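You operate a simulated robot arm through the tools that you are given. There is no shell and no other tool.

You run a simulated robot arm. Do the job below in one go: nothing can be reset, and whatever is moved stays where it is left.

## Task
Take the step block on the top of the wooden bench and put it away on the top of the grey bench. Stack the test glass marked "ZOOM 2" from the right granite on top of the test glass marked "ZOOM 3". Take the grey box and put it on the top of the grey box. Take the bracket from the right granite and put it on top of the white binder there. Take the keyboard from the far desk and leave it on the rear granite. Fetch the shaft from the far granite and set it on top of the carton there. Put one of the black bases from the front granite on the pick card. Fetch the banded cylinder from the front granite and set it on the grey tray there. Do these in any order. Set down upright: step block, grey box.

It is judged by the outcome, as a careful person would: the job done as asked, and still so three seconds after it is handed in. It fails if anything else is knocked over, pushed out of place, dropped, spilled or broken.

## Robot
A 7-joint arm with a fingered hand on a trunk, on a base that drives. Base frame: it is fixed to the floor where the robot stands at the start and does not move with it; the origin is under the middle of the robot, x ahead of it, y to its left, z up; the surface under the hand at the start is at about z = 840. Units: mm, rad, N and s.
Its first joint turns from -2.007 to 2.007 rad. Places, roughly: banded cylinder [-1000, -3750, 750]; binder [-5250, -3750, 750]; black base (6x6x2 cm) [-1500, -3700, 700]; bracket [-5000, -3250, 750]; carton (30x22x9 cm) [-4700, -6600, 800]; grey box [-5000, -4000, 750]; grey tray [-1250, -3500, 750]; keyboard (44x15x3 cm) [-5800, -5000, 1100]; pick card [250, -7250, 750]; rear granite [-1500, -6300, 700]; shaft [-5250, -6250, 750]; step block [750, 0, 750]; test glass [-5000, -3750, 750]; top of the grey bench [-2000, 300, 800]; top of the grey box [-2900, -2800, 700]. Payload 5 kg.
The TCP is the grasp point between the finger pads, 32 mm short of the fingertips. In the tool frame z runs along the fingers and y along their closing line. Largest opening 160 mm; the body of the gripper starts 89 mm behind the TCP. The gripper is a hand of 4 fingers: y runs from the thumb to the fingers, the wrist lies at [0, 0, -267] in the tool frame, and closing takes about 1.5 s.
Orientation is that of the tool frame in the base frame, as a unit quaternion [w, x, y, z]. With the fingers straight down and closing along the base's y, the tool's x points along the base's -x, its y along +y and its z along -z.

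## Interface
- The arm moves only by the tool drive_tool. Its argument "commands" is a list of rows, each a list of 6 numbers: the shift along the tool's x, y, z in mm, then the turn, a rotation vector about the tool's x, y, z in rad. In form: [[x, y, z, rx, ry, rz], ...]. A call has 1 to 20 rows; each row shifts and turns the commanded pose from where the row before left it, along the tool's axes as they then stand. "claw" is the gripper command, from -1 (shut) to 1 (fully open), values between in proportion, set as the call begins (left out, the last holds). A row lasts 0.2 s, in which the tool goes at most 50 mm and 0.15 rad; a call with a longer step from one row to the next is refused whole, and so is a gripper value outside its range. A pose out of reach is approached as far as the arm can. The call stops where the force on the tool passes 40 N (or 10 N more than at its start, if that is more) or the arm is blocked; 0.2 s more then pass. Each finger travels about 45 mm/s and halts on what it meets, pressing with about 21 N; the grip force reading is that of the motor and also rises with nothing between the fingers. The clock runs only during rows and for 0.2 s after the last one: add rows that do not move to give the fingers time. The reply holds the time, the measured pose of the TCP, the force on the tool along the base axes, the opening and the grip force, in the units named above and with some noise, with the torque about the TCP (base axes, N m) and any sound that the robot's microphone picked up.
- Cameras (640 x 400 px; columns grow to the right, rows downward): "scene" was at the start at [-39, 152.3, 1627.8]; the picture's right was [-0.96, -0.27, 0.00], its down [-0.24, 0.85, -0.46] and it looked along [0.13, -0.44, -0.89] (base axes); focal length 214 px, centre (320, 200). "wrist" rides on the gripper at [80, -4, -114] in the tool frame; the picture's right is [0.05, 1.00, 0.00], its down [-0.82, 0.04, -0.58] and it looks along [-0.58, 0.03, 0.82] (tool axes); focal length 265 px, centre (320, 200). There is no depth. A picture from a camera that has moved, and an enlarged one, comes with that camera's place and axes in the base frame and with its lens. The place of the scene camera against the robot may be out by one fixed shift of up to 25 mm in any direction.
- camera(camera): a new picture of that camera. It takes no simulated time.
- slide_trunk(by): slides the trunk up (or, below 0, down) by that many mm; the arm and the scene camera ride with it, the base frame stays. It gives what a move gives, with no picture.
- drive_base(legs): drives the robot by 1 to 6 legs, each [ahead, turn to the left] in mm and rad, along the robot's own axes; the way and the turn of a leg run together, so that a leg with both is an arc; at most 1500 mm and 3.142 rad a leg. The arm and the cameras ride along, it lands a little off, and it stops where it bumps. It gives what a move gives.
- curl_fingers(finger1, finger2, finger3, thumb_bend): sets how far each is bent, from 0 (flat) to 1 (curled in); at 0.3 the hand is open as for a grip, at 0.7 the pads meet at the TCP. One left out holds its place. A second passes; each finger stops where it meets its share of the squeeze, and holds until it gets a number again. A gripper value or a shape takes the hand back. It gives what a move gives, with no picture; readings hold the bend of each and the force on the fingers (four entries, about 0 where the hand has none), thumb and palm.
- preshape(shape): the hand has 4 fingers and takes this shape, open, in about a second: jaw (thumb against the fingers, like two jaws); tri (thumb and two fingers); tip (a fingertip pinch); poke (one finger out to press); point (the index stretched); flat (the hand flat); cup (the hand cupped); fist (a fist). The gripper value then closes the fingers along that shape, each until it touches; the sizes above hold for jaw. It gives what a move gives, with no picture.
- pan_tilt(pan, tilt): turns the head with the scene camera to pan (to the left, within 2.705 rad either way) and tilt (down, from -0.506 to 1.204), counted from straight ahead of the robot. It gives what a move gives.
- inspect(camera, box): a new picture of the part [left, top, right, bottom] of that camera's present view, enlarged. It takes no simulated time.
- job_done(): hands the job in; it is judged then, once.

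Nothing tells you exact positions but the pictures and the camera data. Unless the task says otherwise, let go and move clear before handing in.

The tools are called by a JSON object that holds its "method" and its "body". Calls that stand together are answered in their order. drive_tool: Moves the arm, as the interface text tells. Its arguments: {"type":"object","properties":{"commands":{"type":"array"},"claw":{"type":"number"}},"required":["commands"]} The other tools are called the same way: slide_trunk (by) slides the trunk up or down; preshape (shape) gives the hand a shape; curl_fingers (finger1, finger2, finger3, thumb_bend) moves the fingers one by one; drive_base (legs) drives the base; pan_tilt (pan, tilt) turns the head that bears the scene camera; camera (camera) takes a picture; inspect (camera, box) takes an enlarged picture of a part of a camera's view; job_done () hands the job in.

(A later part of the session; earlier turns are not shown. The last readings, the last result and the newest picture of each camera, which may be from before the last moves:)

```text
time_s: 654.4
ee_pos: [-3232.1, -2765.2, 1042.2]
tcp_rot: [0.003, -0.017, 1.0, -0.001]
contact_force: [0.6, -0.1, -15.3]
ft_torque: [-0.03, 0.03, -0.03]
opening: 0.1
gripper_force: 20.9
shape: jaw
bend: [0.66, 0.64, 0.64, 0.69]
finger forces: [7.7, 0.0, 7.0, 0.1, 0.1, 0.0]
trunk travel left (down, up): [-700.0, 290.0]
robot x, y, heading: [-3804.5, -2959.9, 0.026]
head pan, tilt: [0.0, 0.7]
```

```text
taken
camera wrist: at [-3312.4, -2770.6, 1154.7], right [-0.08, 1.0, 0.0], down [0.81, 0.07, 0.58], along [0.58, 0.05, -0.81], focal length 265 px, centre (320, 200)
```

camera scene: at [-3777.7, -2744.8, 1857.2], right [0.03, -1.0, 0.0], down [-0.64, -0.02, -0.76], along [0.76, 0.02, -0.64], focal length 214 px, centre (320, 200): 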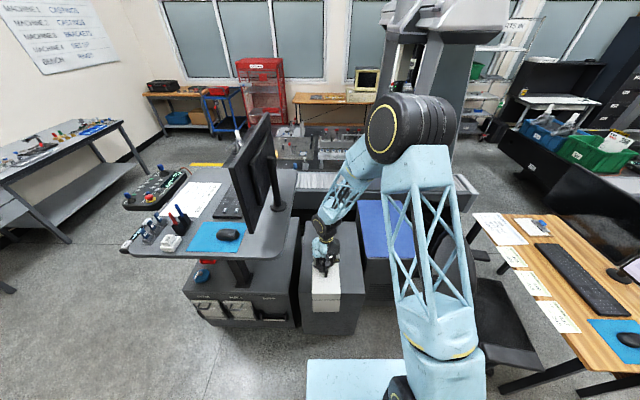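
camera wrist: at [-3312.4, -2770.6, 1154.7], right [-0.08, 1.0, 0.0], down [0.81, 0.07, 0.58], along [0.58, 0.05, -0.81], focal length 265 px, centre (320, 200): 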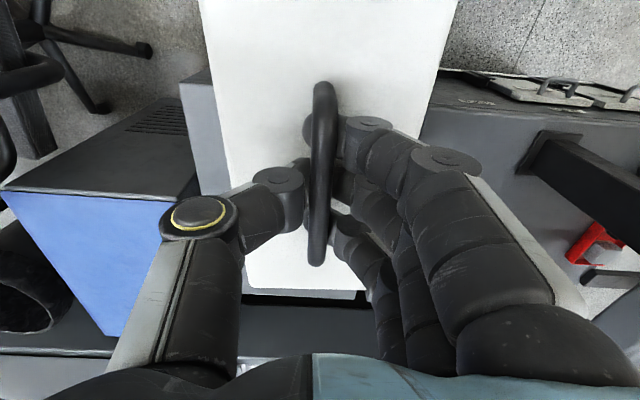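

The grey cabinet top is right ahead (x −3270…−2620, y −2960…−2620). Extending the box over it.

{"method": "drive_tool", "body": {"commands": [[-20, -4, 0, 0, 0, 0], [-30, -5, 0, 0, 0, 0], [-30, -5, 0, 0, 0, 0], [-30, -5, 0, 0, 0, 0], [-30, -5, 0, 0, 0, 0], [-30, -5, 0, 0, 0, 0], [-25, -3, 0, 0, 0, 0], [0, 0, 0, 0, 0, 0]]}}

{"method": "camera", "body": {"camera": "scene"}}

{"method": "camera", "body": {"camera": "wrist"}}

```text
time_s: 656.1
ee_pos: [-3038.2, -2792.0, 1041.5]
tcp_rot: [0.003, -0.016, 1.0, 0.0]
contact_force: [-1.4, -0.5, -15.2]
ft_torque: [-0.03, 0.1, 0.05]
opening: 0.0
gripper_force: 21.0
shape: jaw
bend: [0.67, 0.64, 0.64, 0.69]
finger forces: [7.4, 0.1, 8.4, 0.0, 0.0, 0.0]
trunk travel left (down, up): [-700.0, 290.0]
robot x, y, heading: [-3799.0, -2958.1, 0.027]
head pan, tilt: [0.0, 0.7]
```

```text
taken
camera scene: at [-3777.9, -2744.8, 1857.2], right [0.03, -1.0, 0.0], down [-0.64, -0.02, -0.76], along [0.76, 0.02, -0.64], focal length 214 px, centre (320, 200)
```

scene: 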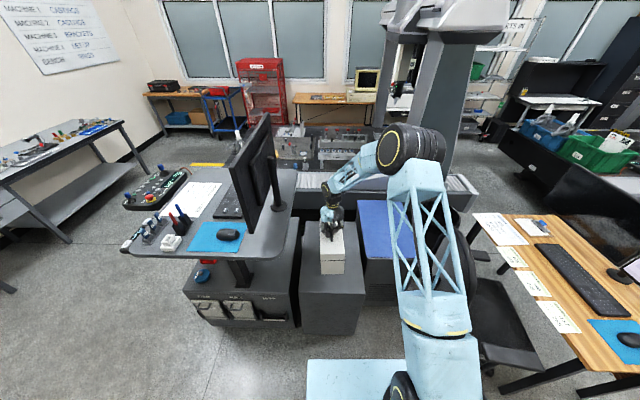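

```text
taken
camera wrist: at [-3117.8, -2798.0, 1155.3], right [-0.08, 1.0, 0.0], down [0.81, 0.07, 0.58], along [0.58, 0.05, -0.81], focal length 265 px, centre (320, 200)
```

wrist: 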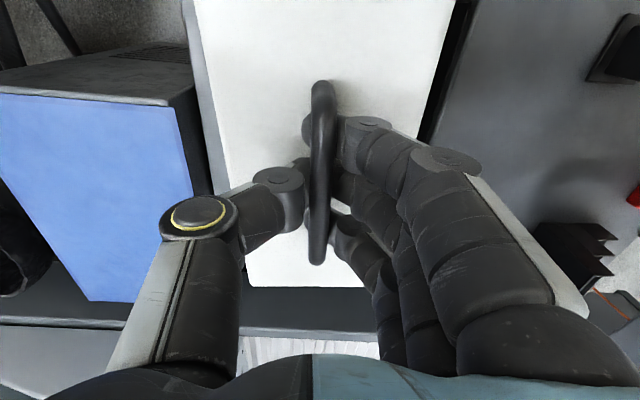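

Box is over the cabinet top. Shifting 30 mm further in and lowering.

{"method": "drive_tool", "body": {"commands": [[-15, 0, 10, 0, 0, 0], [-15, 0, 25, 0, 0, 0], [0, 0, 30, 0, 0, 0], [0, 0, 25, 0, 0, 0], [0, 0, 10, 0, 0, 0], [0, 0, 0, 0, 0, 0]]}}

{"method": "drive_tool", "body": {"commands": [[0, 0, 5, 0, 0, 0], [0, 0, 0, 0, 0, 0]]}}

{"method": "drive_tool", "body": {"commands": [[0, 0, 5, 0, 0, 0], [0, 0, 0, 0, 0, 0]]}}

{"method": "drive_tool", "body": {"commands": [[0, 0, 5, 0, 0, 0], [0, 0, 0, 0, 0, 0]]}}

{"method": "camera", "body": {"camera": "scene"}}

```text
time_s: 657.5
ee_pos: [-3005.3, -2789.9, 941.7]
tcp_rot: [0.003, -0.017, 1.0, 0.0]
contact_force: [-0.1, 0.4, -16.3]
ft_torque: [-0.03, 0.03, -0.01]
opening: 0.0
gripper_force: 21.2
shape: jaw
bend: [0.66, 0.64, 0.64, 0.69]
finger forces: [8.3, 0.0, 6.9, 0.0, 0.0, 0.0]
trunk travel left (down, up): [-700.0, 290.0]
robot x, y, heading: [-3801.5, -2959.6, 0.027]
head pan, tilt: [0.0, 0.7]
```

```text
time_s: 658.1
ee_pos: [-3005.9, -2789.8, 937.2]
tcp_rot: [0.002, -0.017, 1.0, 0.0]
contact_force: [-0.2, -0.4, -16.0]
ft_torque: [-0.04, 0.07, 0.0]
opening: 0.0
gripper_force: 21.4
shape: jaw
bend: [0.66, 0.64, 0.64, 0.69]
finger forces: [8.0, 0.1, 7.3, 0.1, 0.0, 0.0]
trunk travel left (down, up): [-700.0, 290.0]
robot x, y, heading: [-3803.7, -2958.7, 0.029]
head pan, tilt: [0.0, 0.7]
```

```text
time_s: 658.8
ee_pos: [-3006.8, -2789.9, 933.0]
tcp_rot: [0.003, -0.016, 1.0, -0.001]
contact_force: [-0.2, -0.4, -16.3]
ft_torque: [0.01, 0.1, -0.03]
opening: 0.2
gripper_force: 20.7
shape: jaw
bend: [0.66, 0.64, 0.64, 0.69]
finger forces: [7.8, 0.1, 7.4, 0.0, 0.0, 0.0]
trunk travel left (down, up): [-700.0, 290.0]
robot x, y, heading: [-3799.8, -2960.1, 0.027]
head pan, tilt: [0.0, 0.7]
```

```text
time_s: 659.4
ee_pos: [-3005.5, -2788.9, 927.2]
tcp_rot: [0.003, -0.017, 1.0, -0.001]
contact_force: [-1.2, 0.4, -15.8]
ft_torque: [0.0, 0.05, 0.01]
opening: 0.1
gripper_force: 21.1
shape: jaw
bend: [0.66, 0.64, 0.64, 0.69]
finger forces: [8.0, 0.1, 7.4, 0.0, 0.1, 0.0]
trunk travel left (down, up): [-700.0, 290.0]
robot x, y, heading: [-3799.1, -2960.3, 0.032]
head pan, tilt: [0.0, 0.7]
```

```text
taken
camera scene: at [-3777.3, -2744.8, 1857.2], right [0.03, -1.0, 0.0], down [-0.64, -0.02, -0.76], along [0.76, 0.02, -0.64], focal length 214 px, centre (320, 200)
```

scene: 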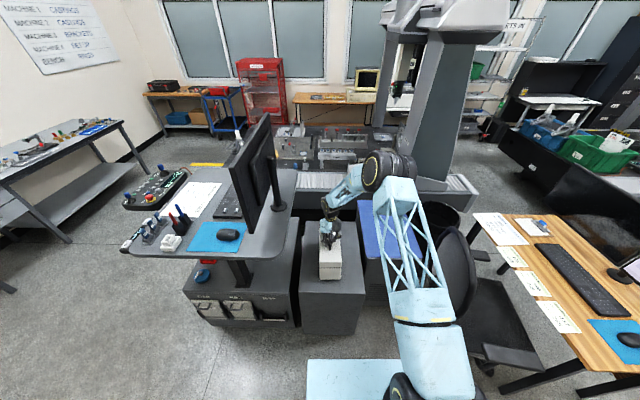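

{"method": "drive_tool", "body": {"commands": [[0, 0, 4, 0, 0, 0], [0, 0, 4, 0, 0, 0], [0, 0, 0, 0, 0, 0]]}}

{"method": "drive_tool", "body": {"commands": [[0, 0, 4, 0, 0, 0], [0, 0, 4, 0, 0, 0], [0, 0, 0, 0, 0, 0]]}}

{"method": "drive_tool", "body": {"commands": [[0, 0, 4, 0, 0, 0], [0, 0, 4, 0, 0, 0], [0, 0, 0, 0, 0, 0]]}}

{"method": "drive_tool", "body": {"commands": [[0, 0, 4, 0, 0, 0], [0, 0, 4, 0, 0, 0], [0, 0, 0, 0, 0, 0]]}}

```text
time_s: 660.1
ee_pos: [-3006.8, -2790.1, 920.0]
tcp_rot: [0.003, -0.017, 1.0, -0.001]
contact_force: [1.3, -1.1, -15.9]
ft_torque: [-0.01, 0.03, -0.05]
opening: 0.0
gripper_force: 20.9
shape: jaw
bend: [0.66, 0.64, 0.64, 0.69]
finger forces: [7.9, 0.0, 6.9, 0.0, 0.1, 0.0]
trunk travel left (down, up): [-700.0, 290.0]
robot x, y, heading: [-3800.7, -2956.5, 0.027]
head pan, tilt: [0.0, 0.7]
```

```text
time_s: 661.0
ee_pos: [-3005.9, -2790.0, 911.2]
tcp_rot: [0.003, -0.017, 1.0, -0.001]
contact_force: [0.0, 0.5, -15.6]
ft_torque: [0.01, 0.0, 0.02]
opening: 0.2
gripper_force: 21.4
shape: jaw
bend: [0.66, 0.64, 0.64, 0.69]
finger forces: [7.7, 0.0, 6.9, 0.0, 0.0, 0.0]
trunk travel left (down, up): [-700.0, 290.0]
robot x, y, heading: [-3804.7, -2958.8, 0.027]
head pan, tilt: [0.0, 0.7]
```

```text
time_s: 661.8
ee_pos: [-3006.6, -2788.4, 905.7]
tcp_rot: [0.004, -0.018, 1.0, -0.001]
contact_force: [-1.5, 0.4, 0.1]
ft_torque: [0.04, -0.03, -0.02]
opening: 0.1
gripper_force: 21.3
shape: jaw
bend: [0.67, 0.64, 0.66, 0.69]
finger forces: [5.0, 0.1, 3.1, 0.0, 0.0, 0.0]
trunk travel left (down, up): [-700.0, 290.0]
robot x, y, heading: [-3800.0, -2960.6, 0.024]
head pan, tilt: [0.0, 0.7]
```

```text
time_s: 662.5
ee_pos: [-3005.6, -2788.0, 901.7]
tcp_rot: [0.006, -0.017, 1.0, 0.0]
contact_force: [-8.9, -2.4, 23.9]
ft_torque: [0.14, 0.33, -0.01]
opening: 0.0
gripper_force: 21.0
shape: jaw
bend: [0.68, 0.69, 0.67, 0.71]
finger forces: [2.3, 42.8, 2.5, 0.1, 0.0, 0.1]
trunk travel left (down, up): [-700.0, 290.0]
robot x, y, heading: [-3802.1, -2960.2, 0.029]
head pan, tilt: [0.0, 0.7]
stopped in row 3: the force on the tool passed its limit at 42 N (the readings are from after the stop); the commanded pose is now the measured one
```

The box stands on the cabinet. Relieving by 4 mm, opening, then lifting straight up.

{"method": "drive_tool", "body": {"commands": [[0, 0, -4, 0, 0, 0], [0, 0, -3, 0, 0, 0], [0, 0, 0, 0, 0, 0]]}}

{"method": "drive_tool", "body": {"commands": [[0, 0, 0, 0, 0, 0], [0, 0, 0, 0, 0, 0], [0, 0, 0, 0, 0, 0], [0, 0, 0, 0, 0, 0], [0, 0, 0, 0, 0, 0], [0, 0, 0, 0, 0, 0], [0, 0, 0, 0, 0, 0], [0, 0, 0, 0, 0, 0]], "claw": 1}}

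{"method": "camera", "body": {"camera": "wrist"}}

{"method": "drive_tool", "body": {"commands": [[0, 0, -10, 0, 0, 0], [0, 0, -30, 0, 0, 0], [0, 0, -45, 0, 0, 0], [0, 0, -45, 0, 0, 0], [0, 0, 0, 0, 0, 0]]}}

{"method": "camera", "body": {"camera": "wrist"}}

{"method": "inspect", "body": {"camera": "scene", "box": [260, 180, 420, 320]}}

```text
time_s: 663.3
ee_pos: [-3004.6, -2787.9, 905.1]
tcp_rot: [0.004, -0.017, 1.0, 0.0]
contact_force: [0.9, 0.4, -14.9]
ft_torque: [0.0, 0.01, -0.01]
opening: 0.1
gripper_force: 20.6
shape: jaw
bend: [0.66, 0.65, 0.66, 0.69]
finger forces: [6.0, 0.0, 5.9, 0.1, 0.1, 0.0]
trunk travel left (down, up): [-700.0, 290.0]
robot x, y, heading: [-3803.9, -2963.6, 0.032]
head pan, tilt: [0.0, 0.7]
```

```text
time_s: 665.1
ee_pos: [-3002.8, -2788.8, 906.4]
tcp_rot: [0.005, -0.016, 1.0, 0.0]
contact_force: [0.2, 1.0, -0.8]
ft_torque: [0.0, 0.01, -0.02]
opening: 159.7
gripper_force: 0.1
shape: jaw
bend: [0.3, 0.3, 0.3, 0.3]
finger forces: [0.1, 0.1, 0.0, 0.0, 0.1, 0.0]
trunk travel left (down, up): [-700.0, 290.0]
robot x, y, heading: [-3800.9, -2959.6, 0.021]
head pan, tilt: [0.0, 0.7]
```

```text
taken
camera wrist: at [-3084.6, -2794.7, 1019.8], right [-0.08, 1.0, 0.0], down [0.81, 0.07, 0.59], along [0.58, 0.05, -0.81], focal length 265 px, centre (320, 200)
```

wrist: 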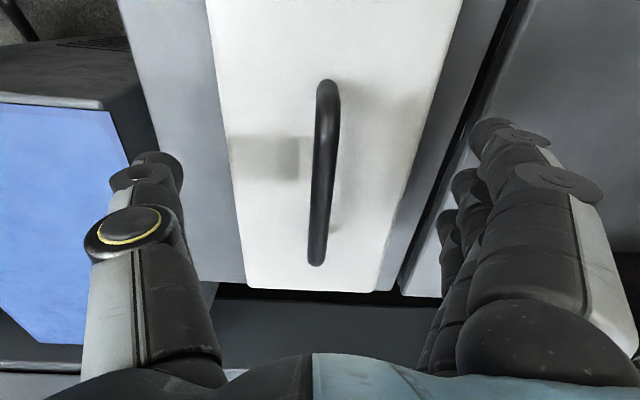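

```text
time_s: 666.3
ee_pos: [-3005.0, -2786.7, 1035.6]
tcp_rot: [0.005, -0.017, 1.0, 0.001]
contact_force: [-0.1, 0.1, -0.3]
ft_torque: [-0.05, 0.03, 0.01]
opening: 159.8
gripper_force: 0.0
shape: jaw
bend: [0.3, 0.3, 0.3, 0.3]
finger forces: [0.0, 0.0, 0.1, 0.0, 0.0, 0.0]
trunk travel left (down, up): [-700.0, 290.0]
robot x, y, heading: [-3801.1, -2960.1, 0.031]
head pan, tilt: [0.0, 0.7]
```

```text
taken
camera wrist: at [-3084.6, -2793.9, 1148.2], right [-0.08, 1.0, 0.0], down [0.81, 0.07, 0.59], along [0.58, 0.05, -0.81], focal length 265 px, centre (320, 200)
```

wrist: 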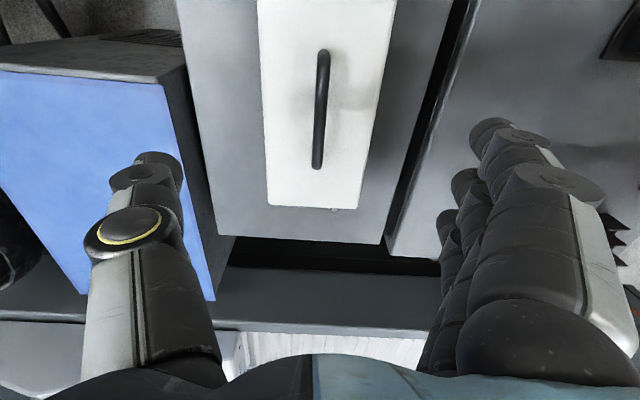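

```text
2.86 times, centred on (340, 250) of scene
camera zoom: at [-3778.3, -2744.9, 1857.1], right [0.03, -1.0, 0.0], down [-0.64, -0.02, -0.76], along [0.76, 0.02, -0.64], focal length 613 px, centre (263, 57)
```

zoom: 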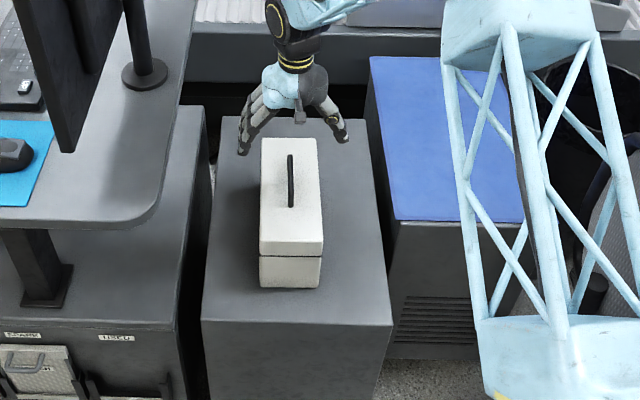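

The grey box stands upright on the grey cabinet. Last task: the keyboard. Retracting and driving back to the far desk.

{"method": "drive_tool", "body": {"commands": [[45, -12, 0, 0, 0, 0], [45, -12, 0, 0, 0, 0], [45, -12, 0, 0, 0, 0], [45, -12, 0, 0, 0, 0], [45, -12, 0, 0, 0, 0], [45, -12, 0, 0, 0, 0], [45, -12, 0, 0, 0, 0], [0, 0, 0, 0, 0, 0]]}}

{"method": "drive_base", "body": {"legs": [[-120, 0], [0, -1.62], [1500, 0], [450, 0]]}}

{"method": "drive_base", "body": {"legs": [[0, -1.571], [1000, 0]]}}

{"method": "pan_tilt", "body": {"pan": 0.1, "tilt": 0.5}}

{"method": "camera", "body": {"camera": "scene"}}

```text
time_s: 668.1
ee_pos: [-3316.3, -2884.1, 1034.4]
tcp_rot: [0.006, -0.015, 1.0, 0.0]
contact_force: [-0.1, -0.7, -0.2]
ft_torque: [0.02, 0.0, 0.0]
opening: 160.0
gripper_force: 0.1
shape: jaw
bend: [0.3, 0.3, 0.3, 0.3]
finger forces: [0.0, 0.0, 0.1, 0.0, 0.0, 0.1]
trunk travel left (down, up): [-700.0, 290.0]
robot x, y, heading: [-3803.1, -2957.0, 0.026]
head pan, tilt: [0.0, 0.7]
```

```text
time_s: 682.9
ee_pos: [-3928.0, -5402.9, 1034.1]
tcp_rot: [0.004, 0.71, 0.704, -0.004]
contact_force: [0.7, -0.3, -0.7]
ft_torque: [0.0, -0.01, 0.0]
opening: 160.0
gripper_force: 0.0
shape: jaw
bend: [0.3, 0.3, 0.3, 0.3]
finger forces: [0.0, 0.1, 0.0, 0.0, 0.0, 0.1]
trunk travel left (down, up): [-700.0, 290.0]
robot x, y, heading: [-3981.7, -4916.1, -1.579]
head pan, tilt: [0.0, 0.7]
```

```text
time_s: 691.7
ee_pos: [-5431.8, -4987.8, 1031.6]
tcp_rot: [-0.002, 1.0, 0.013, 0.003]
contact_force: [6.0, 1.1, 4.1]
ft_torque: [-0.37, 0.44, 0.4]
opening: 159.8
gripper_force: 0.1
shape: jaw
bend: [0.3, 0.3, 0.3, 0.3]
finger forces: [0.0, 0.1, 6.2, 0.0, 0.0, 0.0]
trunk travel left (down, up): [-700.0, 290.0]
robot x, y, heading: [-4956.4, -4922.3, -3.125]
head pan, tilt: [0.0, 0.7]
stopped in leg 2: the force on the tool passed its limit at 54 N (the readings are from after the stop); the commanded pose is now the measured one
```

```text
time_s: 692.4
ee_pos: [-5431.7, -4987.2, 1033.7]
tcp_rot: [-0.002, 1.0, 0.013, 0.003]
contact_force: [8.3, 0.6, 2.5]
ft_torque: [-0.23, 0.45, 0.55]
opening: 159.8
gripper_force: 0.0
shape: jaw
bend: [0.3, 0.3, 0.3, 0.3]
finger forces: [0.1, 0.0, 8.0, 0.1, 0.0, 0.0]
trunk travel left (down, up): [-700.0, 290.0]
robot x, y, heading: [-4956.7, -4924.5, -3.128]
head pan, tilt: [0.099, 0.499]
```

```text
taken
camera scene: at [-4979.1, -5122.4, 1874.9], right [-0.11, 0.99, 0.0], down [0.48, 0.05, -0.88], along [-0.87, -0.1, -0.48], focal length 214 px, centre (320, 200)
```

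scene: 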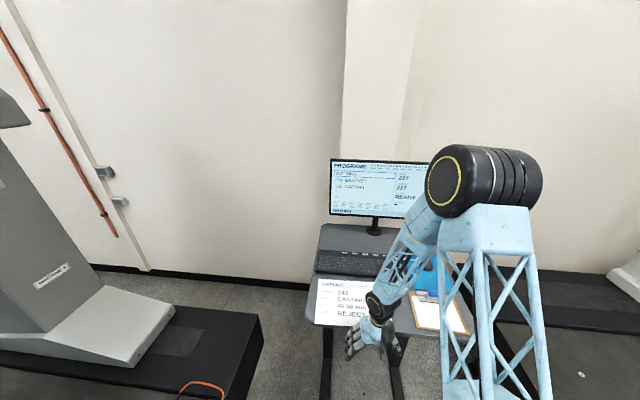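

The fingers bumped the desk's front edge; backing off and raising the hand.

{"method": "drive_base", "body": {"legs": [[-80, 0]]}}

{"method": "drive_tool", "body": {"commands": [[0, 0, -45, 0, 0, 0], [0, 0, -45, 0, 0, 0], [0, 0, -45, 0, 0, 0], [0, 0, -45, 0, 0, 0], [0, 0, 0, 0, 0, 0]]}}

{"method": "camera", "body": {"camera": "scene"}}

{"method": "camera", "body": {"camera": "wrist"}}

```text
time_s: 693.5
ee_pos: [-5353.5, -4986.6, 1033.1]
tcp_rot: [-0.003, 1.0, 0.013, 0.001]
contact_force: [0.7, -0.1, 0.0]
ft_torque: [0.0, 0.07, 0.02]
opening: 160.0
gripper_force: 0.0
shape: jaw
bend: [0.3, 0.3, 0.3, 0.3]
finger forces: [0.1, 0.1, 0.1, 0.0, 0.0, 0.1]
trunk travel left (down, up): [-700.0, 290.0]
robot x, y, heading: [-4876.2, -4920.1, -3.126]
head pan, tilt: [0.099, 0.499]
```

```text
time_s: 694.7
ee_pos: [-5354.5, -4984.8, 1214.0]
tcp_rot: [-0.002, 1.0, 0.013, 0.002]
contact_force: [0.2, 0.0, 0.0]
ft_torque: [0.01, 0.02, -0.01]
opening: 159.7
gripper_force: 0.0
shape: jaw
bend: [0.3, 0.3, 0.3, 0.3]
finger forces: [0.0, 0.1, 0.0, 0.0, 0.1, 0.0]
trunk travel left (down, up): [-700.0, 290.0]
robot x, y, heading: [-4880.8, -4916.9, -3.128]
head pan, tilt: [0.099, 0.499]
```

```text
taken
camera scene: at [-4902.0, -5120.9, 1874.9], right [-0.11, 0.99, 0.0], down [0.48, 0.05, -0.88], along [-0.87, -0.1, -0.48], focal length 214 px, centre (320, 200)
```

scene: 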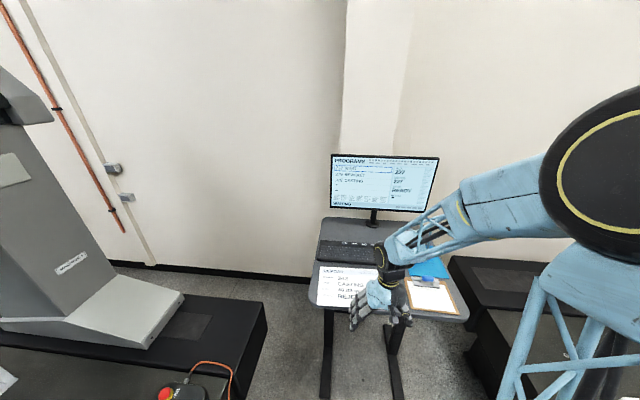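

```text
taken
camera wrist: at [-5274.1, -4978.4, 1328.6], right [0.08, -1.0, 0.0], down [-0.82, -0.07, 0.57], along [-0.57, -0.04, -0.82], focal length 265 px, centre (320, 200)
```

wrist: 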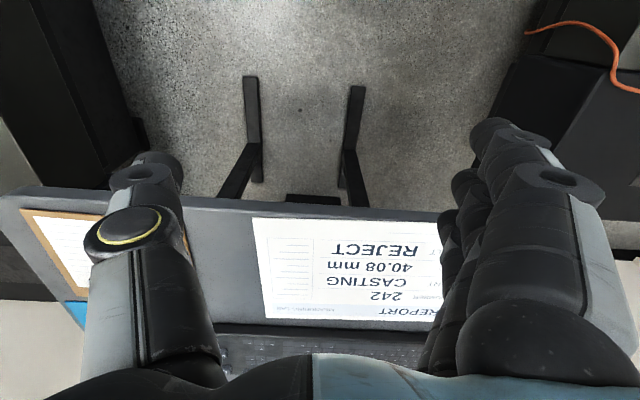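

{"method": "drive_base", "body": {"legs": [[230, 0]]}}

{"method": "camera", "body": {"camera": "wrist"}}

{"method": "camera", "body": {"camera": "scene"}}

```text
time_s: 696.4
ee_pos: [-5588.4, -4986.2, 1215.0]
tcp_rot: [-0.002, 1.0, 0.011, 0.003]
contact_force: [-1.1, -0.1, 0.4]
ft_torque: [-0.02, -0.02, 0.01]
opening: 160.0
gripper_force: 0.1
shape: jaw
bend: [0.3, 0.3, 0.3, 0.3]
finger forces: [0.0, 0.0, 0.0, 0.0, 0.1, 0.0]
trunk travel left (down, up): [-700.0, 290.0]
robot x, y, heading: [-5105.8, -4917.5, -3.127]
head pan, tilt: [0.099, 0.499]
```

```text
taken
camera wrist: at [-5506.5, -4980.6, 1328.0], right [0.07, -1.0, 0.0], down [-0.82, -0.06, 0.57], along [-0.57, -0.04, -0.82], focal length 265 px, centre (320, 200)
```

wrist: 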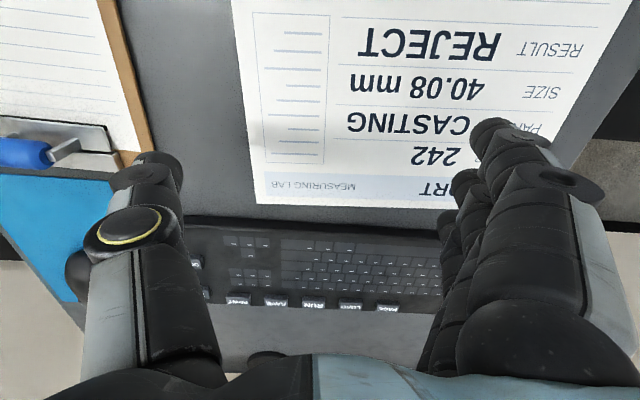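

```text
taken
camera scene: at [-5135.1, -5124.3, 1874.9], right [-0.11, 0.99, 0.0], down [0.48, 0.05, -0.88], along [-0.87, -0.1, -0.48], focal length 214 px, centre (320, 200)
```

scene: 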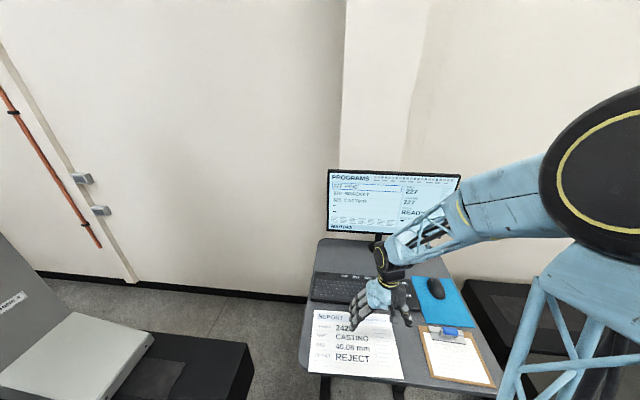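

Keyboard front edge is near x≈−5718, top z≈1083. I'll turn the hand to close along x and look from directly above.

{"method": "drive_tool", "body": {"commands": [[0, 0, 0, 0, 0, -0.1427], [0, 0, 0, 0, 0, -0.1427], [0, 0, 0, 0, 0, -0.1427], [0, 0, 0, 0, 0, -0.1427], [0, 0, 0, 0, 0, -0.1427], [0, 0, 0, 0, 0, -0.1427], [0, 0, 0, 0, 0, -0.1427], [0, 0, 0, 0, 0, -0.1427], [0, 0, 0, 0, 0, -0.1427], [0, 0, 0, 0, 0, -0.1427], [0, 0, 0, 0, 0, -0.1427], [0, 0, 0, 0, 0, 0]]}}

{"method": "drive_tool", "body": {"commands": [[0, -45, 0, 0, 0, 0], [0, -45, 0, 0, 0, 0], [0, -45, 0, 0, 0, 0], [0, -45, 0, 0, 0, 0], [0, 0, 0, 0, 0, 0]]}}

{"method": "camera", "body": {"camera": "wrist"}}

{"method": "camera", "body": {"camera": "scene"}}

```text
time_s: 699.0
ee_pos: [-5586.7, -4986.3, 1213.8]
tcp_rot: [-0.001, 0.699, 0.715, 0.004]
contact_force: [-0.6, 0.7, 0.5]
ft_torque: [0.02, 0.02, 0.01]
opening: 159.8
gripper_force: 0.1
shape: jaw
bend: [0.3, 0.3, 0.3, 0.3]
finger forces: [0.0, 0.1, 0.0, 0.0, 0.0, 0.0]
trunk travel left (down, up): [-700.0, 290.0]
robot x, y, heading: [-5109.1, -4919.7, -3.133]
head pan, tilt: [0.099, 0.499]
```

```text
time_s: 700.2
ee_pos: [-5764.5, -4988.5, 1213.0]
tcp_rot: [0.0, 0.699, 0.715, 0.003]
contact_force: [-0.2, 0.3, -0.1]
ft_torque: [-0.01, 0.02, -0.03]
opening: 160.1
gripper_force: 0.1
shape: jaw
bend: [0.3, 0.3, 0.3, 0.3]
finger forces: [0.0, 0.0, 0.1, 0.1, 0.0, 0.0]
trunk travel left (down, up): [-700.0, 290.0]
robot x, y, heading: [-5108.8, -4921.7, -3.134]
head pan, tilt: [0.099, 0.499]
```

```text
taken
camera wrist: at [-5769.6, -4907.4, 1327.1], right [1.0, 0.07, 0.0], down [0.06, -0.82, 0.57], along [0.05, -0.57, -0.82], focal length 265 px, centre (320, 200)
```

wrist: 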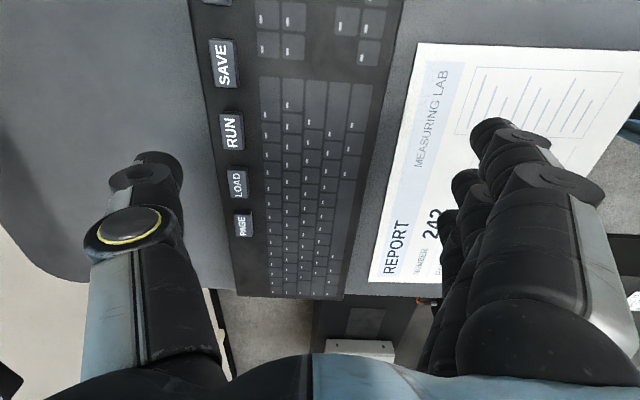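

```text
taken
camera scene: at [-5132.9, -5124.3, 1875.0], right [-0.11, 0.99, 0.0], down [0.48, 0.05, -0.88], along [-0.87, -0.1, -0.48], focal length 214 px, centre (320, 200)
```

scene: 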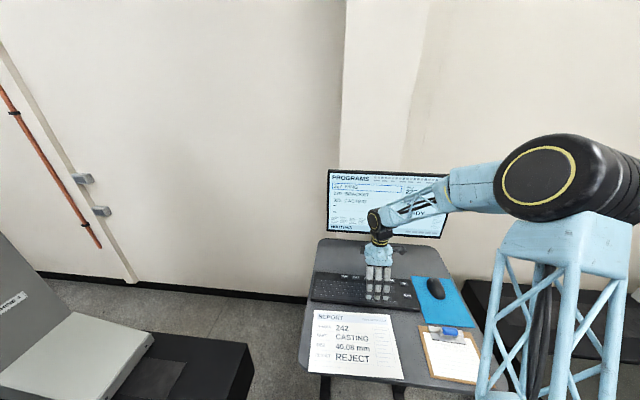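

Keyboard spans x −5863…−5709 (≈154 wide) and y −5250…−4810. I'll open the fingers wider than the jaw's 160 mm, centre over it, and descend.

{"method": "curl_fingers", "body": {"finger1": 0.18, "finger2": 0.18, "finger3": 0.18, "thumb_bend": 0.18}}

{"method": "drive_tool", "body": {"commands": [[-20, -11, 0, 0, 0, 0.0228], [-21, -11.4, 0, 0, 0, 0], [0, 0, 25, 0, 0, 0], [0, 0, 25, 0, 0, 0], [0, 0, 0, 0, 0, 0]]}}

{"method": "camera", "body": {"camera": "wrist"}}

```text
time_s: 701.2
ee_pos: [-5763.6, -4987.0, 1212.7]
tcp_rot: [0.0, 0.699, 0.715, 0.004]
contact_force: [0.8, 0.2, -0.6]
ft_torque: [0.02, -0.01, 0.01]
opening: 197.2
gripper_force: 0.0
shape: fingers
bend: [0.18, 0.18, 0.18, 0.18]
finger forces: [0.0, 0.0, 0.0, 0.1, 0.0, 0.0]
trunk travel left (down, up): [-700.0, 290.0]
robot x, y, heading: [-5104.8, -4923.7, -3.132]
head pan, tilt: [0.099, 0.499]
```

```text
time_s: 702.4
ee_pos: [-5786.8, -5030.7, 1162.9]
tcp_rot: [0.0, 0.707, 0.707, 0.003]
contact_force: [-1.2, 0.7, 0.3]
ft_torque: [-0.02, -0.01, 0.04]
opening: 197.2
gripper_force: 0.1
shape: fingers
bend: [0.18, 0.18, 0.18, 0.18]
finger forces: [0.0, 0.1, 0.0, 0.0, 0.1, 0.0]
trunk travel left (down, up): [-700.0, 290.0]
robot x, y, heading: [-5109.2, -4921.7, -3.126]
head pan, tilt: [0.099, 0.499]
```

```text
taken
camera wrist: at [-5790.2, -4949.9, 1276.8], right [1.0, 0.05, 0.0], down [0.04, -0.82, 0.57], along [0.03, -0.57, -0.82], focal length 265 px, centre (320, 200)
```

wrist: 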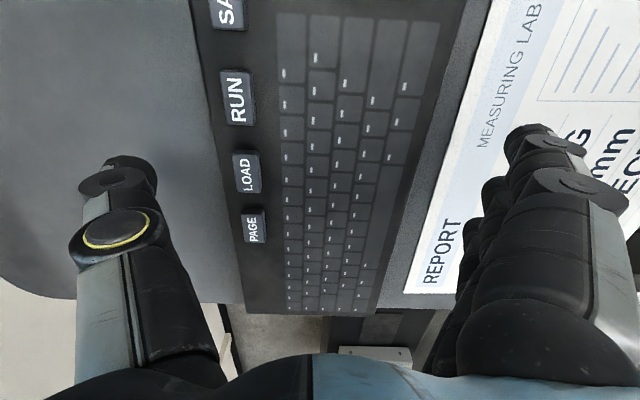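

{"method": "drive_tool", "body": {"commands": [[0, 4, 20, 0, 0, 0], [0, 0, 15, 0, 0, 0], [0, 0, 10, 0, 0, 0], [0, 0, 0, 0, 0, 0]]}}

{"method": "camera", "body": {"camera": "wrist"}}

{"method": "inspect", "body": {"camera": "scene", "box": [300, 220, 480, 340]}}

```text
time_s: 703.4
ee_pos: [-5782.9, -5031.2, 1118.6]
tcp_rot: [0.0, 0.707, 0.707, 0.003]
contact_force: [0.7, 0.7, 0.0]
ft_torque: [0.0, 0.01, -0.01]
opening: 197.2
gripper_force: 0.0
shape: fingers
bend: [0.18, 0.18, 0.18, 0.18]
finger forces: [0.1, 0.0, 0.1, 0.0, 0.1, 0.0]
trunk travel left (down, up): [-700.0, 290.0]
robot x, y, heading: [-5113.2, -4922.9, -3.134]
head pan, tilt: [0.099, 0.499]
```

```text
taken
camera wrist: at [-5786.8, -4950.1, 1232.1], right [1.0, 0.05, 0.01], down [0.04, -0.82, 0.57], along [0.03, -0.57, -0.82], focal length 265 px, centre (320, 200)
```

wrist: 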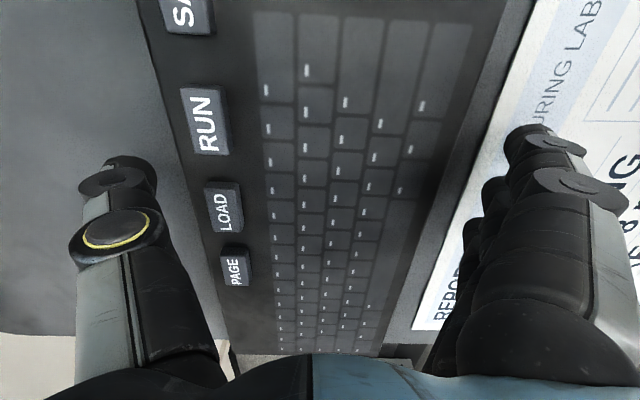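

```text
3.33 times, centred on (390, 280) of scene
camera zoom: at [-5133.6, -5124.2, 1875.0], right [-0.11, 0.99, 0.0], down [0.48, 0.05, -0.88], along [-0.87, -0.1, -0.48], focal length 715 px, centre (87, -67)
```

zoom: 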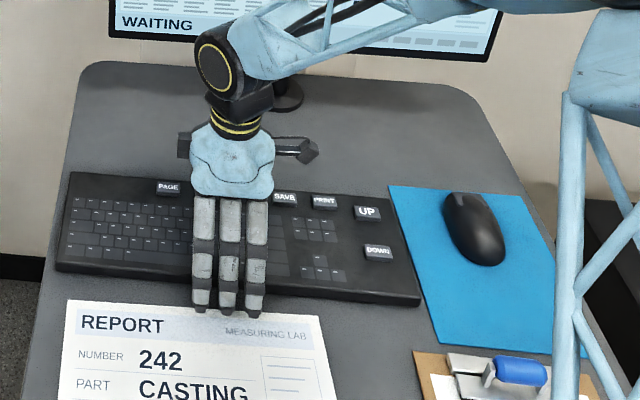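

Straddling nicely. Down 13 mm more, then closing.

{"method": "drive_tool", "body": {"commands": [[0, -3, 7, 0, 0, 0], [0, 0, 6, 0, 0, 0], [0, 0, 0, 0, 0, 0]]}}

{"method": "drive_tool", "body": {"commands": [[0, 0, 0, 0, 0, 0], [0, 0, 0, 0, 0, 0], [0, 0, 0, 0, 0, 0], [0, 0, 0, 0, 0, 0], [0, 0, 0, 0, 0, 0], [0, 0, 0, 0, 0, 0], [0, 0, 0, 0, 0, 0], [0, 0, 0, 0, 0, 0], [0, 0, 0, 0, 0, 0]], "claw": -1}}

{"method": "camera", "body": {"camera": "wrist"}}

{"method": "inspect", "body": {"camera": "scene", "box": [300, 220, 480, 340]}}

```text
time_s: 704.2
ee_pos: [-5786.8, -5032.1, 1106.7]
tcp_rot: [0.0, 0.707, 0.708, 0.004]
contact_force: [1.0, -0.4, 1.3]
ft_torque: [0.0, -0.01, 0.02]
opening: 196.9
gripper_force: 0.1
shape: fingers
bend: [0.18, 0.18, 0.18, 0.18]
finger forces: [0.1, 0.0, 0.1, 0.1, 0.0, 0.1]
trunk travel left (down, up): [-700.0, 290.0]
robot x, y, heading: [-5109.1, -4922.5, -3.125]
head pan, tilt: [0.099, 0.499]
```

```text
time_s: 704.8
ee_pos: [-5789.5, -5033.3, 1113.4]
tcp_rot: [-0.003, 0.707, 0.707, 0.0]
contact_force: [-2.1, 1.4, 34.9]
ft_torque: [-0.07, -2.19, 0.11]
opening: 156.0
gripper_force: 21.0
shape: jaw
bend: [0.35, 0.35, 0.35, 0.35]
finger forces: [11.4, 11.8, 12.2, 0.0, 15.4, 0.0]
trunk travel left (down, up): [-700.0, 290.0]
robot x, y, heading: [-5113.3, -4921.5, -3.131]
head pan, tilt: [0.099, 0.499]
stopped in row 2: the force on the tool passed its limit at 43 N (the readings are from after the stop); the commanded pose is now the measured one
```

```text
taken
camera wrist: at [-5791.1, -4951.1, 1226.4], right [1.0, 0.05, -0.01], down [0.04, -0.82, 0.57], along [0.02, -0.57, -0.82], focal length 265 px, centre (320, 200)
```

wrist: 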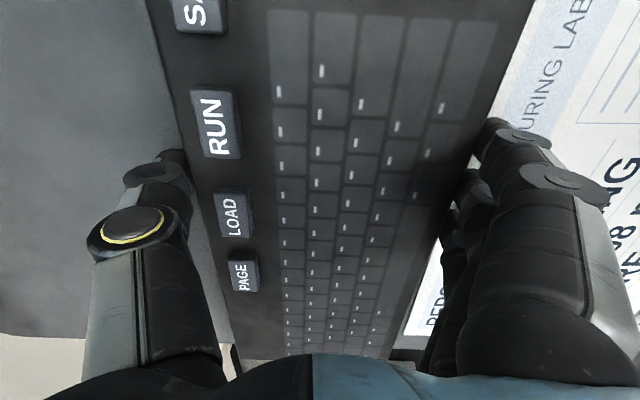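

```text
3.33 times, centred on (390, 280) of scene
camera zoom: at [-5131.3, -5123.7, 1875.4], right [-0.11, 0.99, 0.0], down [0.47, 0.05, -0.88], along [-0.87, -0.1, -0.48], focal length 715 px, centre (87, -67)
```

zoom: 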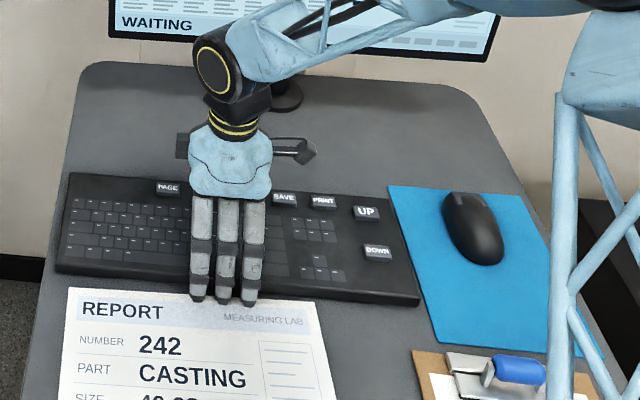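

The fingertips pressed on the desk as they swung in. Rising a few millimetres and letting them close on the sides.

{"method": "drive_tool", "body": {"commands": [[0, 0, -3, 0, 0, 0], [0, 0, -2, 0, 0, 0], [0, 0, 0, 0, 0, 0], [0, 0, 0, 0, 0, 0], [0, 0, 0, 0, 0, 0]]}}

{"method": "drive_tool", "body": {"commands": [[0, 0, 0, 0, 0, 0], [0, 0, 0, 0, 0, 0], [0, 0, 0, 0, 0, 0], [0, 0, 0, 0, 0, 0], [0, 0, 0, 0, 0, 0]]}}

{"method": "camera", "body": {"camera": "wrist"}}

```text
time_s: 706.0
ee_pos: [-5788.2, -5030.3, 1112.7]
tcp_rot: [-0.002, 0.707, 0.707, 0.002]
contact_force: [0.4, 0.0, 0.6]
ft_torque: [-0.05, -0.39, 0.0]
opening: 155.6
gripper_force: 21.1
shape: jaw
bend: [0.36, 0.36, 0.36, 0.35]
finger forces: [7.1, 6.8, 6.5, 0.0, 16.3, 0.1]
trunk travel left (down, up): [-700.0, 290.0]
robot x, y, heading: [-5108.1, -4924.2, -3.131]
head pan, tilt: [0.099, 0.499]
```

```text
time_s: 707.2
ee_pos: [-5788.3, -5031.9, 1113.5]
tcp_rot: [-0.002, 0.707, 0.707, 0.002]
contact_force: [0.5, 0.5, 0.0]
ft_torque: [-0.03, -0.31, -0.02]
opening: 155.1
gripper_force: 20.8
shape: jaw
bend: [0.36, 0.36, 0.36, 0.35]
finger forces: [6.7, 6.5, 6.4, 0.1, 16.7, 0.0]
trunk travel left (down, up): [-700.0, 290.0]
robot x, y, heading: [-5107.5, -4922.6, -3.129]
head pan, tilt: [0.099, 0.499]
```

```text
taken
camera wrist: at [-5791.8, -4951.3, 1227.4], right [1.0, 0.05, 0.0], down [0.04, -0.82, 0.57], along [0.03, -0.57, -0.82], focal length 265 px, centre (320, 200)
```

wrist: 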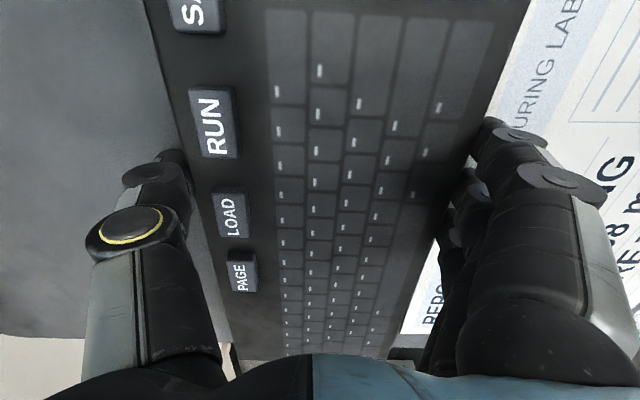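

Gripped across its width. Lifting a little to test.

{"method": "drive_tool", "body": {"commands": [[0, 0, -4, 0, 0, 0], [0, 0, -6, 0, 0, 0], [0, 0, -8, 0, 0, 0], [0, 0, 0, 0, 0, 0]]}}

{"method": "camera", "body": {"camera": "wrist"}}

{"method": "inspect", "body": {"camera": "scene", "box": [300, 220, 480, 340]}}

```text
time_s: 708.2
ee_pos: [-5790.3, -5032.4, 1132.8]
tcp_rot: [-0.003, 0.708, 0.707, 0.002]
contact_force: [-1.1, 0.3, -8.8]
ft_torque: [-0.14, 0.02, 0.0]
opening: 155.2
gripper_force: 21.0
shape: jaw
bend: [0.36, 0.36, 0.36, 0.35]
finger forces: [6.6, 6.2, 5.8, 0.0, 18.4, 0.0]
trunk travel left (down, up): [-700.0, 290.0]
robot x, y, heading: [-5109.0, -4923.7, -3.125]
head pan, tilt: [0.099, 0.499]
```

```text
taken
camera wrist: at [-5793.4, -4952.2, 1246.0], right [1.0, 0.05, 0.0], down [0.04, -0.82, 0.57], along [0.03, -0.57, -0.82], focal length 265 px, centre (320, 200)
```

wrist: 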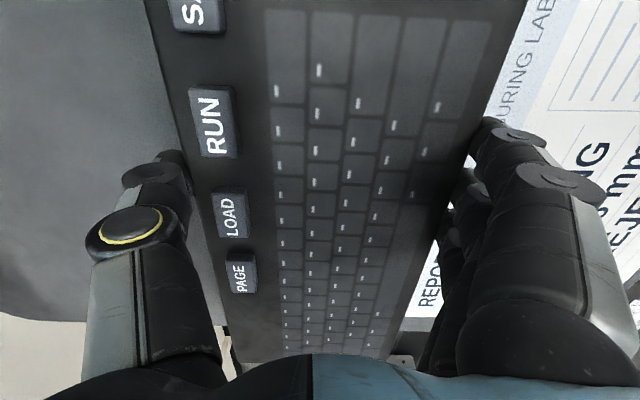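

```text
3.33 times, centred on (390, 280) of scene
camera zoom: at [-5134.6, -5124.4, 1874.9], right [-0.11, 0.99, 0.0], down [0.48, 0.05, -0.88], along [-0.87, -0.1, -0.48], focal length 715 px, centre (87, -67)
```

zoom: 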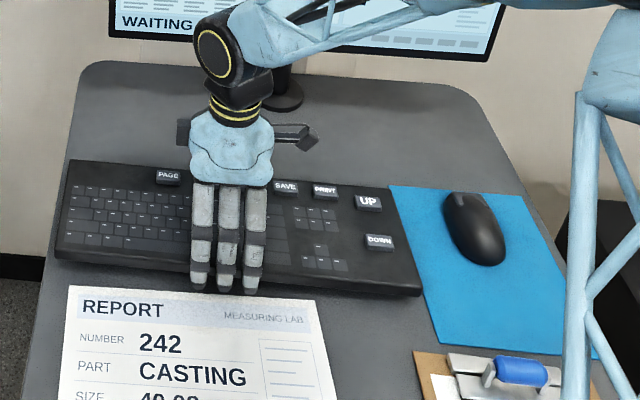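

{"method": "drive_tool", "body": {"commands": [[0, 0, -10, 0, 0, 0], [0, 0, -10, 0, 0, 0], [0, 0, 0, 0, 0, 0], [0, 0, 0, 0, 0, 0], [0, 0, 0, 0, 0, 0], [0, 0, 0, 0, 0, 0], [0, 0, 0, 0, 0, 0], [0, 0, 0, 0, 0, 0], [0, 0, 0, 0, 0, 0], [0, 0, 0, 0, 0, 0]]}}

{"method": "inspect", "body": {"camera": "scene", "box": [300, 220, 480, 340]}}

```text
time_s: 710.4
ee_pos: [-5789.3, -5032.1, 1151.0]
tcp_rot: [-0.002, 0.707, 0.707, 0.002]
contact_force: [0.0, 0.4, -8.2]
ft_torque: [-0.09, 0.0, 0.01]
opening: 155.5
gripper_force: 21.3
shape: jaw
bend: [0.36, 0.36, 0.36, 0.35]
finger forces: [6.6, 6.2, 5.8, 0.0, 18.4, 0.0]
trunk travel left (down, up): [-700.0, 290.0]
robot x, y, heading: [-5110.6, -4920.3, -3.131]
head pan, tilt: [0.099, 0.499]
```

```text
3.33 times, centred on (390, 280) of scene
camera zoom: at [-5134.4, -5124.3, 1874.9], right [-0.11, 0.99, 0.0], down [0.48, 0.05, -0.88], along [-0.87, -0.1, -0.48], focal length 715 px, centre (87, -67)
```

zoom: 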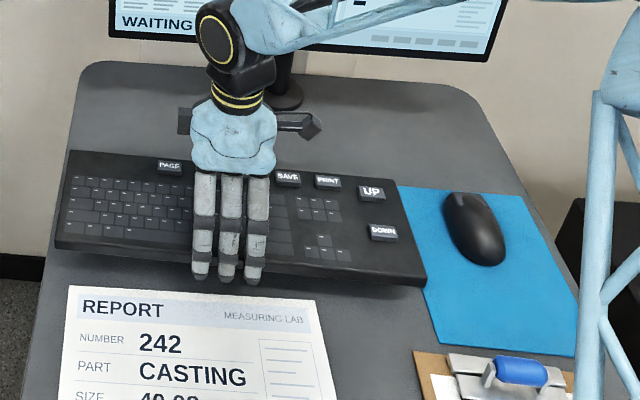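

The grip is steady (0.85 kg). Raising and backing away from the desk.

{"method": "drive_tool", "body": {"commands": [[0, 0, -20, 0, 0, 0], [0, 0, -20, 0, 0, 0], [0, 0, 0, 0, 0, 0]]}}

{"method": "drive_base", "body": {"legs": [[-450, 0]]}}

{"method": "drive_tool", "body": {"commands": [[0, 25, 10, 0, 0, 0], [0, 30, 20, 0, 0, 0], [0, 30, 30, 0, 0, 0], [0, 30, 30, 0, 0, 0], [0, 30, 30, 0, 0, 0], [0, 20, 20, 0, 0, 0], [0, 0, 0, 0, 0, 0]]}}

{"method": "camera", "body": {"camera": "wrist"}}

{"method": "camera", "body": {"camera": "scene"}}

```text
time_s: 711.2
ee_pos: [-5789.5, -5032.2, 1191.4]
tcp_rot: [-0.001, 0.707, 0.707, 0.002]
contact_force: [0.8, -0.4, -8.7]
ft_torque: [-0.08, 0.0, 0.0]
opening: 155.3
gripper_force: 20.6
shape: jaw
bend: [0.36, 0.36, 0.36, 0.35]
finger forces: [6.6, 6.1, 5.7, 0.0, 18.5, 0.0]
trunk travel left (down, up): [-700.0, 290.0]
robot x, y, heading: [-5107.2, -4918.7, -3.134]
head pan, tilt: [0.099, 0.499]
```

```text
time_s: 713.9
ee_pos: [-5337.3, -5027.3, 1190.6]
tcp_rot: [-0.002, 0.707, 0.707, 0.002]
contact_force: [-0.3, -0.1, -7.6]
ft_torque: [-0.13, 0.03, 0.02]
opening: 155.2
gripper_force: 20.7
shape: jaw
bend: [0.36, 0.36, 0.36, 0.35]
finger forces: [6.8, 6.3, 5.7, 0.0, 18.4, 0.0]
trunk travel left (down, up): [-700.0, 290.0]
robot x, y, heading: [-4653.3, -4916.3, -3.127]
head pan, tilt: [0.099, 0.499]
```

```text
time_s: 715.5
ee_pos: [-5169.7, -5025.8, 1049.0]
tcp_rot: [-0.001, 0.708, 0.707, 0.001]
contact_force: [-0.2, -0.1, -9.3]
ft_torque: [-0.14, -0.01, -0.02]
opening: 155.2
gripper_force: 21.5
shape: jaw
bend: [0.36, 0.36, 0.36, 0.35]
finger forces: [6.5, 6.1, 5.7, 0.0, 18.1, 0.0]
trunk travel left (down, up): [-700.0, 290.0]
robot x, y, heading: [-4655.8, -4915.1, -3.129]
head pan, tilt: [0.099, 0.499]
```

```text
taken
camera wrist: at [-5172.7, -4944.5, 1163.5], right [1.0, 0.05, 0.0], down [0.04, -0.82, 0.57], along [0.03, -0.57, -0.82], focal length 265 px, centre (320, 200)
```

wrist: 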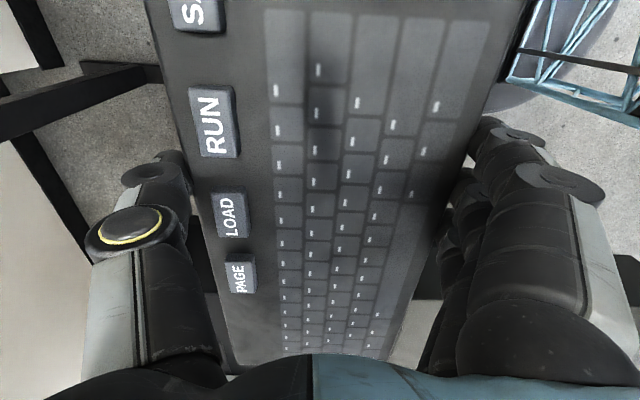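

```text
taken
camera scene: at [-4682.2, -5119.0, 1875.0], right [-0.11, 0.99, 0.0], down [0.48, 0.05, -0.88], along [-0.87, -0.1, -0.48], focal length 214 px, centre (320, 200)
```

scene: 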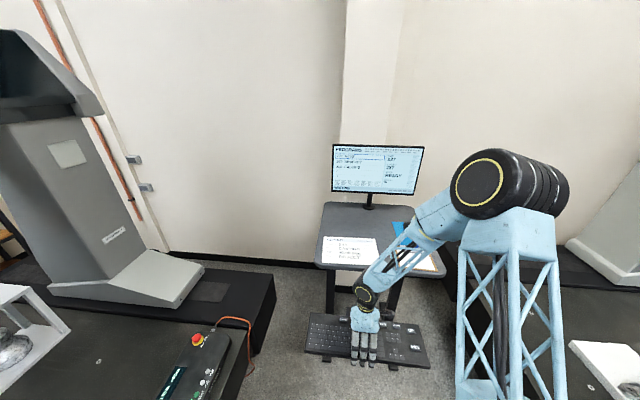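

Reversing east along the known-clear path.

{"method": "drive_base", "body": {"legs": [[0, -0.102], [-1450, 0], [-150, 0]]}}

{"method": "drive_base", "body": {"legs": [[0, 0.456], [-890, 0]]}}

{"method": "camera", "body": {"camera": "scene"}}

```text
time_s: 724.1
ee_pos: [-3614.6, -5119.4, 1051.3]
tcp_rot: [-0.002, 0.744, 0.668, 0.002]
contact_force: [1.0, -0.4, -7.9]
ft_torque: [-0.14, 0.06, -0.01]
opening: 155.1
gripper_force: 20.9
shape: jaw
bend: [0.36, 0.36, 0.36, 0.35]
finger forces: [6.4, 6.2, 5.9, 0.0, 18.3, 0.0]
trunk travel left (down, up): [-700.0, 290.0]
robot x, y, heading: [-3096.4, -5068.0, 3.045]
head pan, tilt: [0.099, 0.499]
```

```text
time_s: 730.2
ee_pos: [-2697.6, -5024.1, 1051.8]
tcp_rot: [-0.002, 0.577, 0.816, 0.001]
contact_force: [-0.4, 0.6, -8.9]
ft_torque: [-0.14, 0.01, 0.01]
opening: 155.2
gripper_force: 21.1
shape: jaw
bend: [0.36, 0.36, 0.36, 0.35]
finger forces: [6.3, 5.9, 5.6, 0.0, 17.8, 0.0]
trunk travel left (down, up): [-700.0, 290.0]
robot x, y, heading: [-2249.3, -4750.5, -2.79]
head pan, tilt: [0.099, 0.499]
```

```text
taken
camera scene: at [-2202.1, -4949.7, 1875.0], right [-0.44, 0.9, 0.0], down [0.43, 0.21, -0.88], along [-0.79, -0.38, -0.48], focal length 214 px, centre (320, 200)
```

scene: 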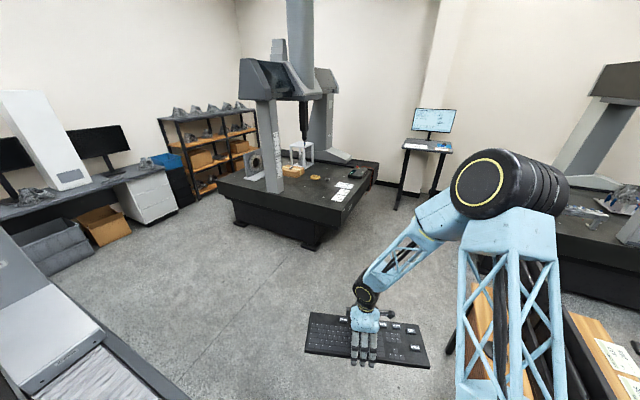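

{"method": "drive_base", "body": {"legs": [[0, -0.35]]}}

{"method": "drive_base", "body": {"legs": [[-1000, 0], [-920, 0]]}}

{"method": "camera", "body": {"camera": "scene"}}

```text
time_s: 731.8
ee_pos: [-2762.7, -4859.0, 1050.2]
tcp_rot: [-0.002, 0.707, 0.707, 0.003]
contact_force: [-1.0, 1.1, -8.3]
ft_torque: [-0.16, 0.02, -0.05]
opening: 155.4
gripper_force: 21.4
shape: jaw
bend: [0.36, 0.36, 0.37, 0.35]
finger forces: [6.2, 5.8, 5.6, 0.0, 17.5, 0.1]
trunk travel left (down, up): [-700.0, 290.0]
robot x, y, heading: [-2246.0, -4750.4, -3.133]
head pan, tilt: [0.099, 0.499]
```

```text
time_s: 741.4
ee_pos: [-828.5, -4815.9, 1049.2]
tcp_rot: [-0.002, 0.698, 0.716, 0.002]
contact_force: [0.1, 0.5, -7.8]
ft_torque: [-0.13, 0.0, 0.05]
opening: 155.3
gripper_force: 21.2
shape: jaw
bend: [0.36, 0.36, 0.37, 0.35]
finger forces: [6.2, 5.9, 5.6, 0.0, 17.7, 0.0]
trunk travel left (down, up): [-700.0, 290.0]
robot x, y, heading: [-321.1, -4693.9, -3.104]
head pan, tilt: [0.099, 0.499]
```

```text
taken
camera scene: at [-338.9, -4897.0, 1875.0], right [-0.14, 0.99, 0.0], down [0.47, 0.07, -0.88], along [-0.87, -0.12, -0.48], focal length 214 px, centre (320, 200)
```

scene: 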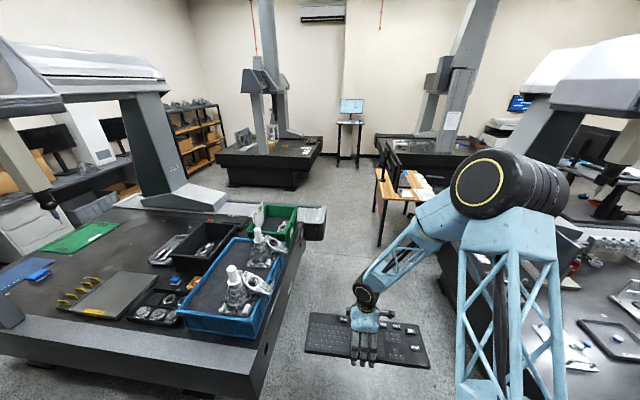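

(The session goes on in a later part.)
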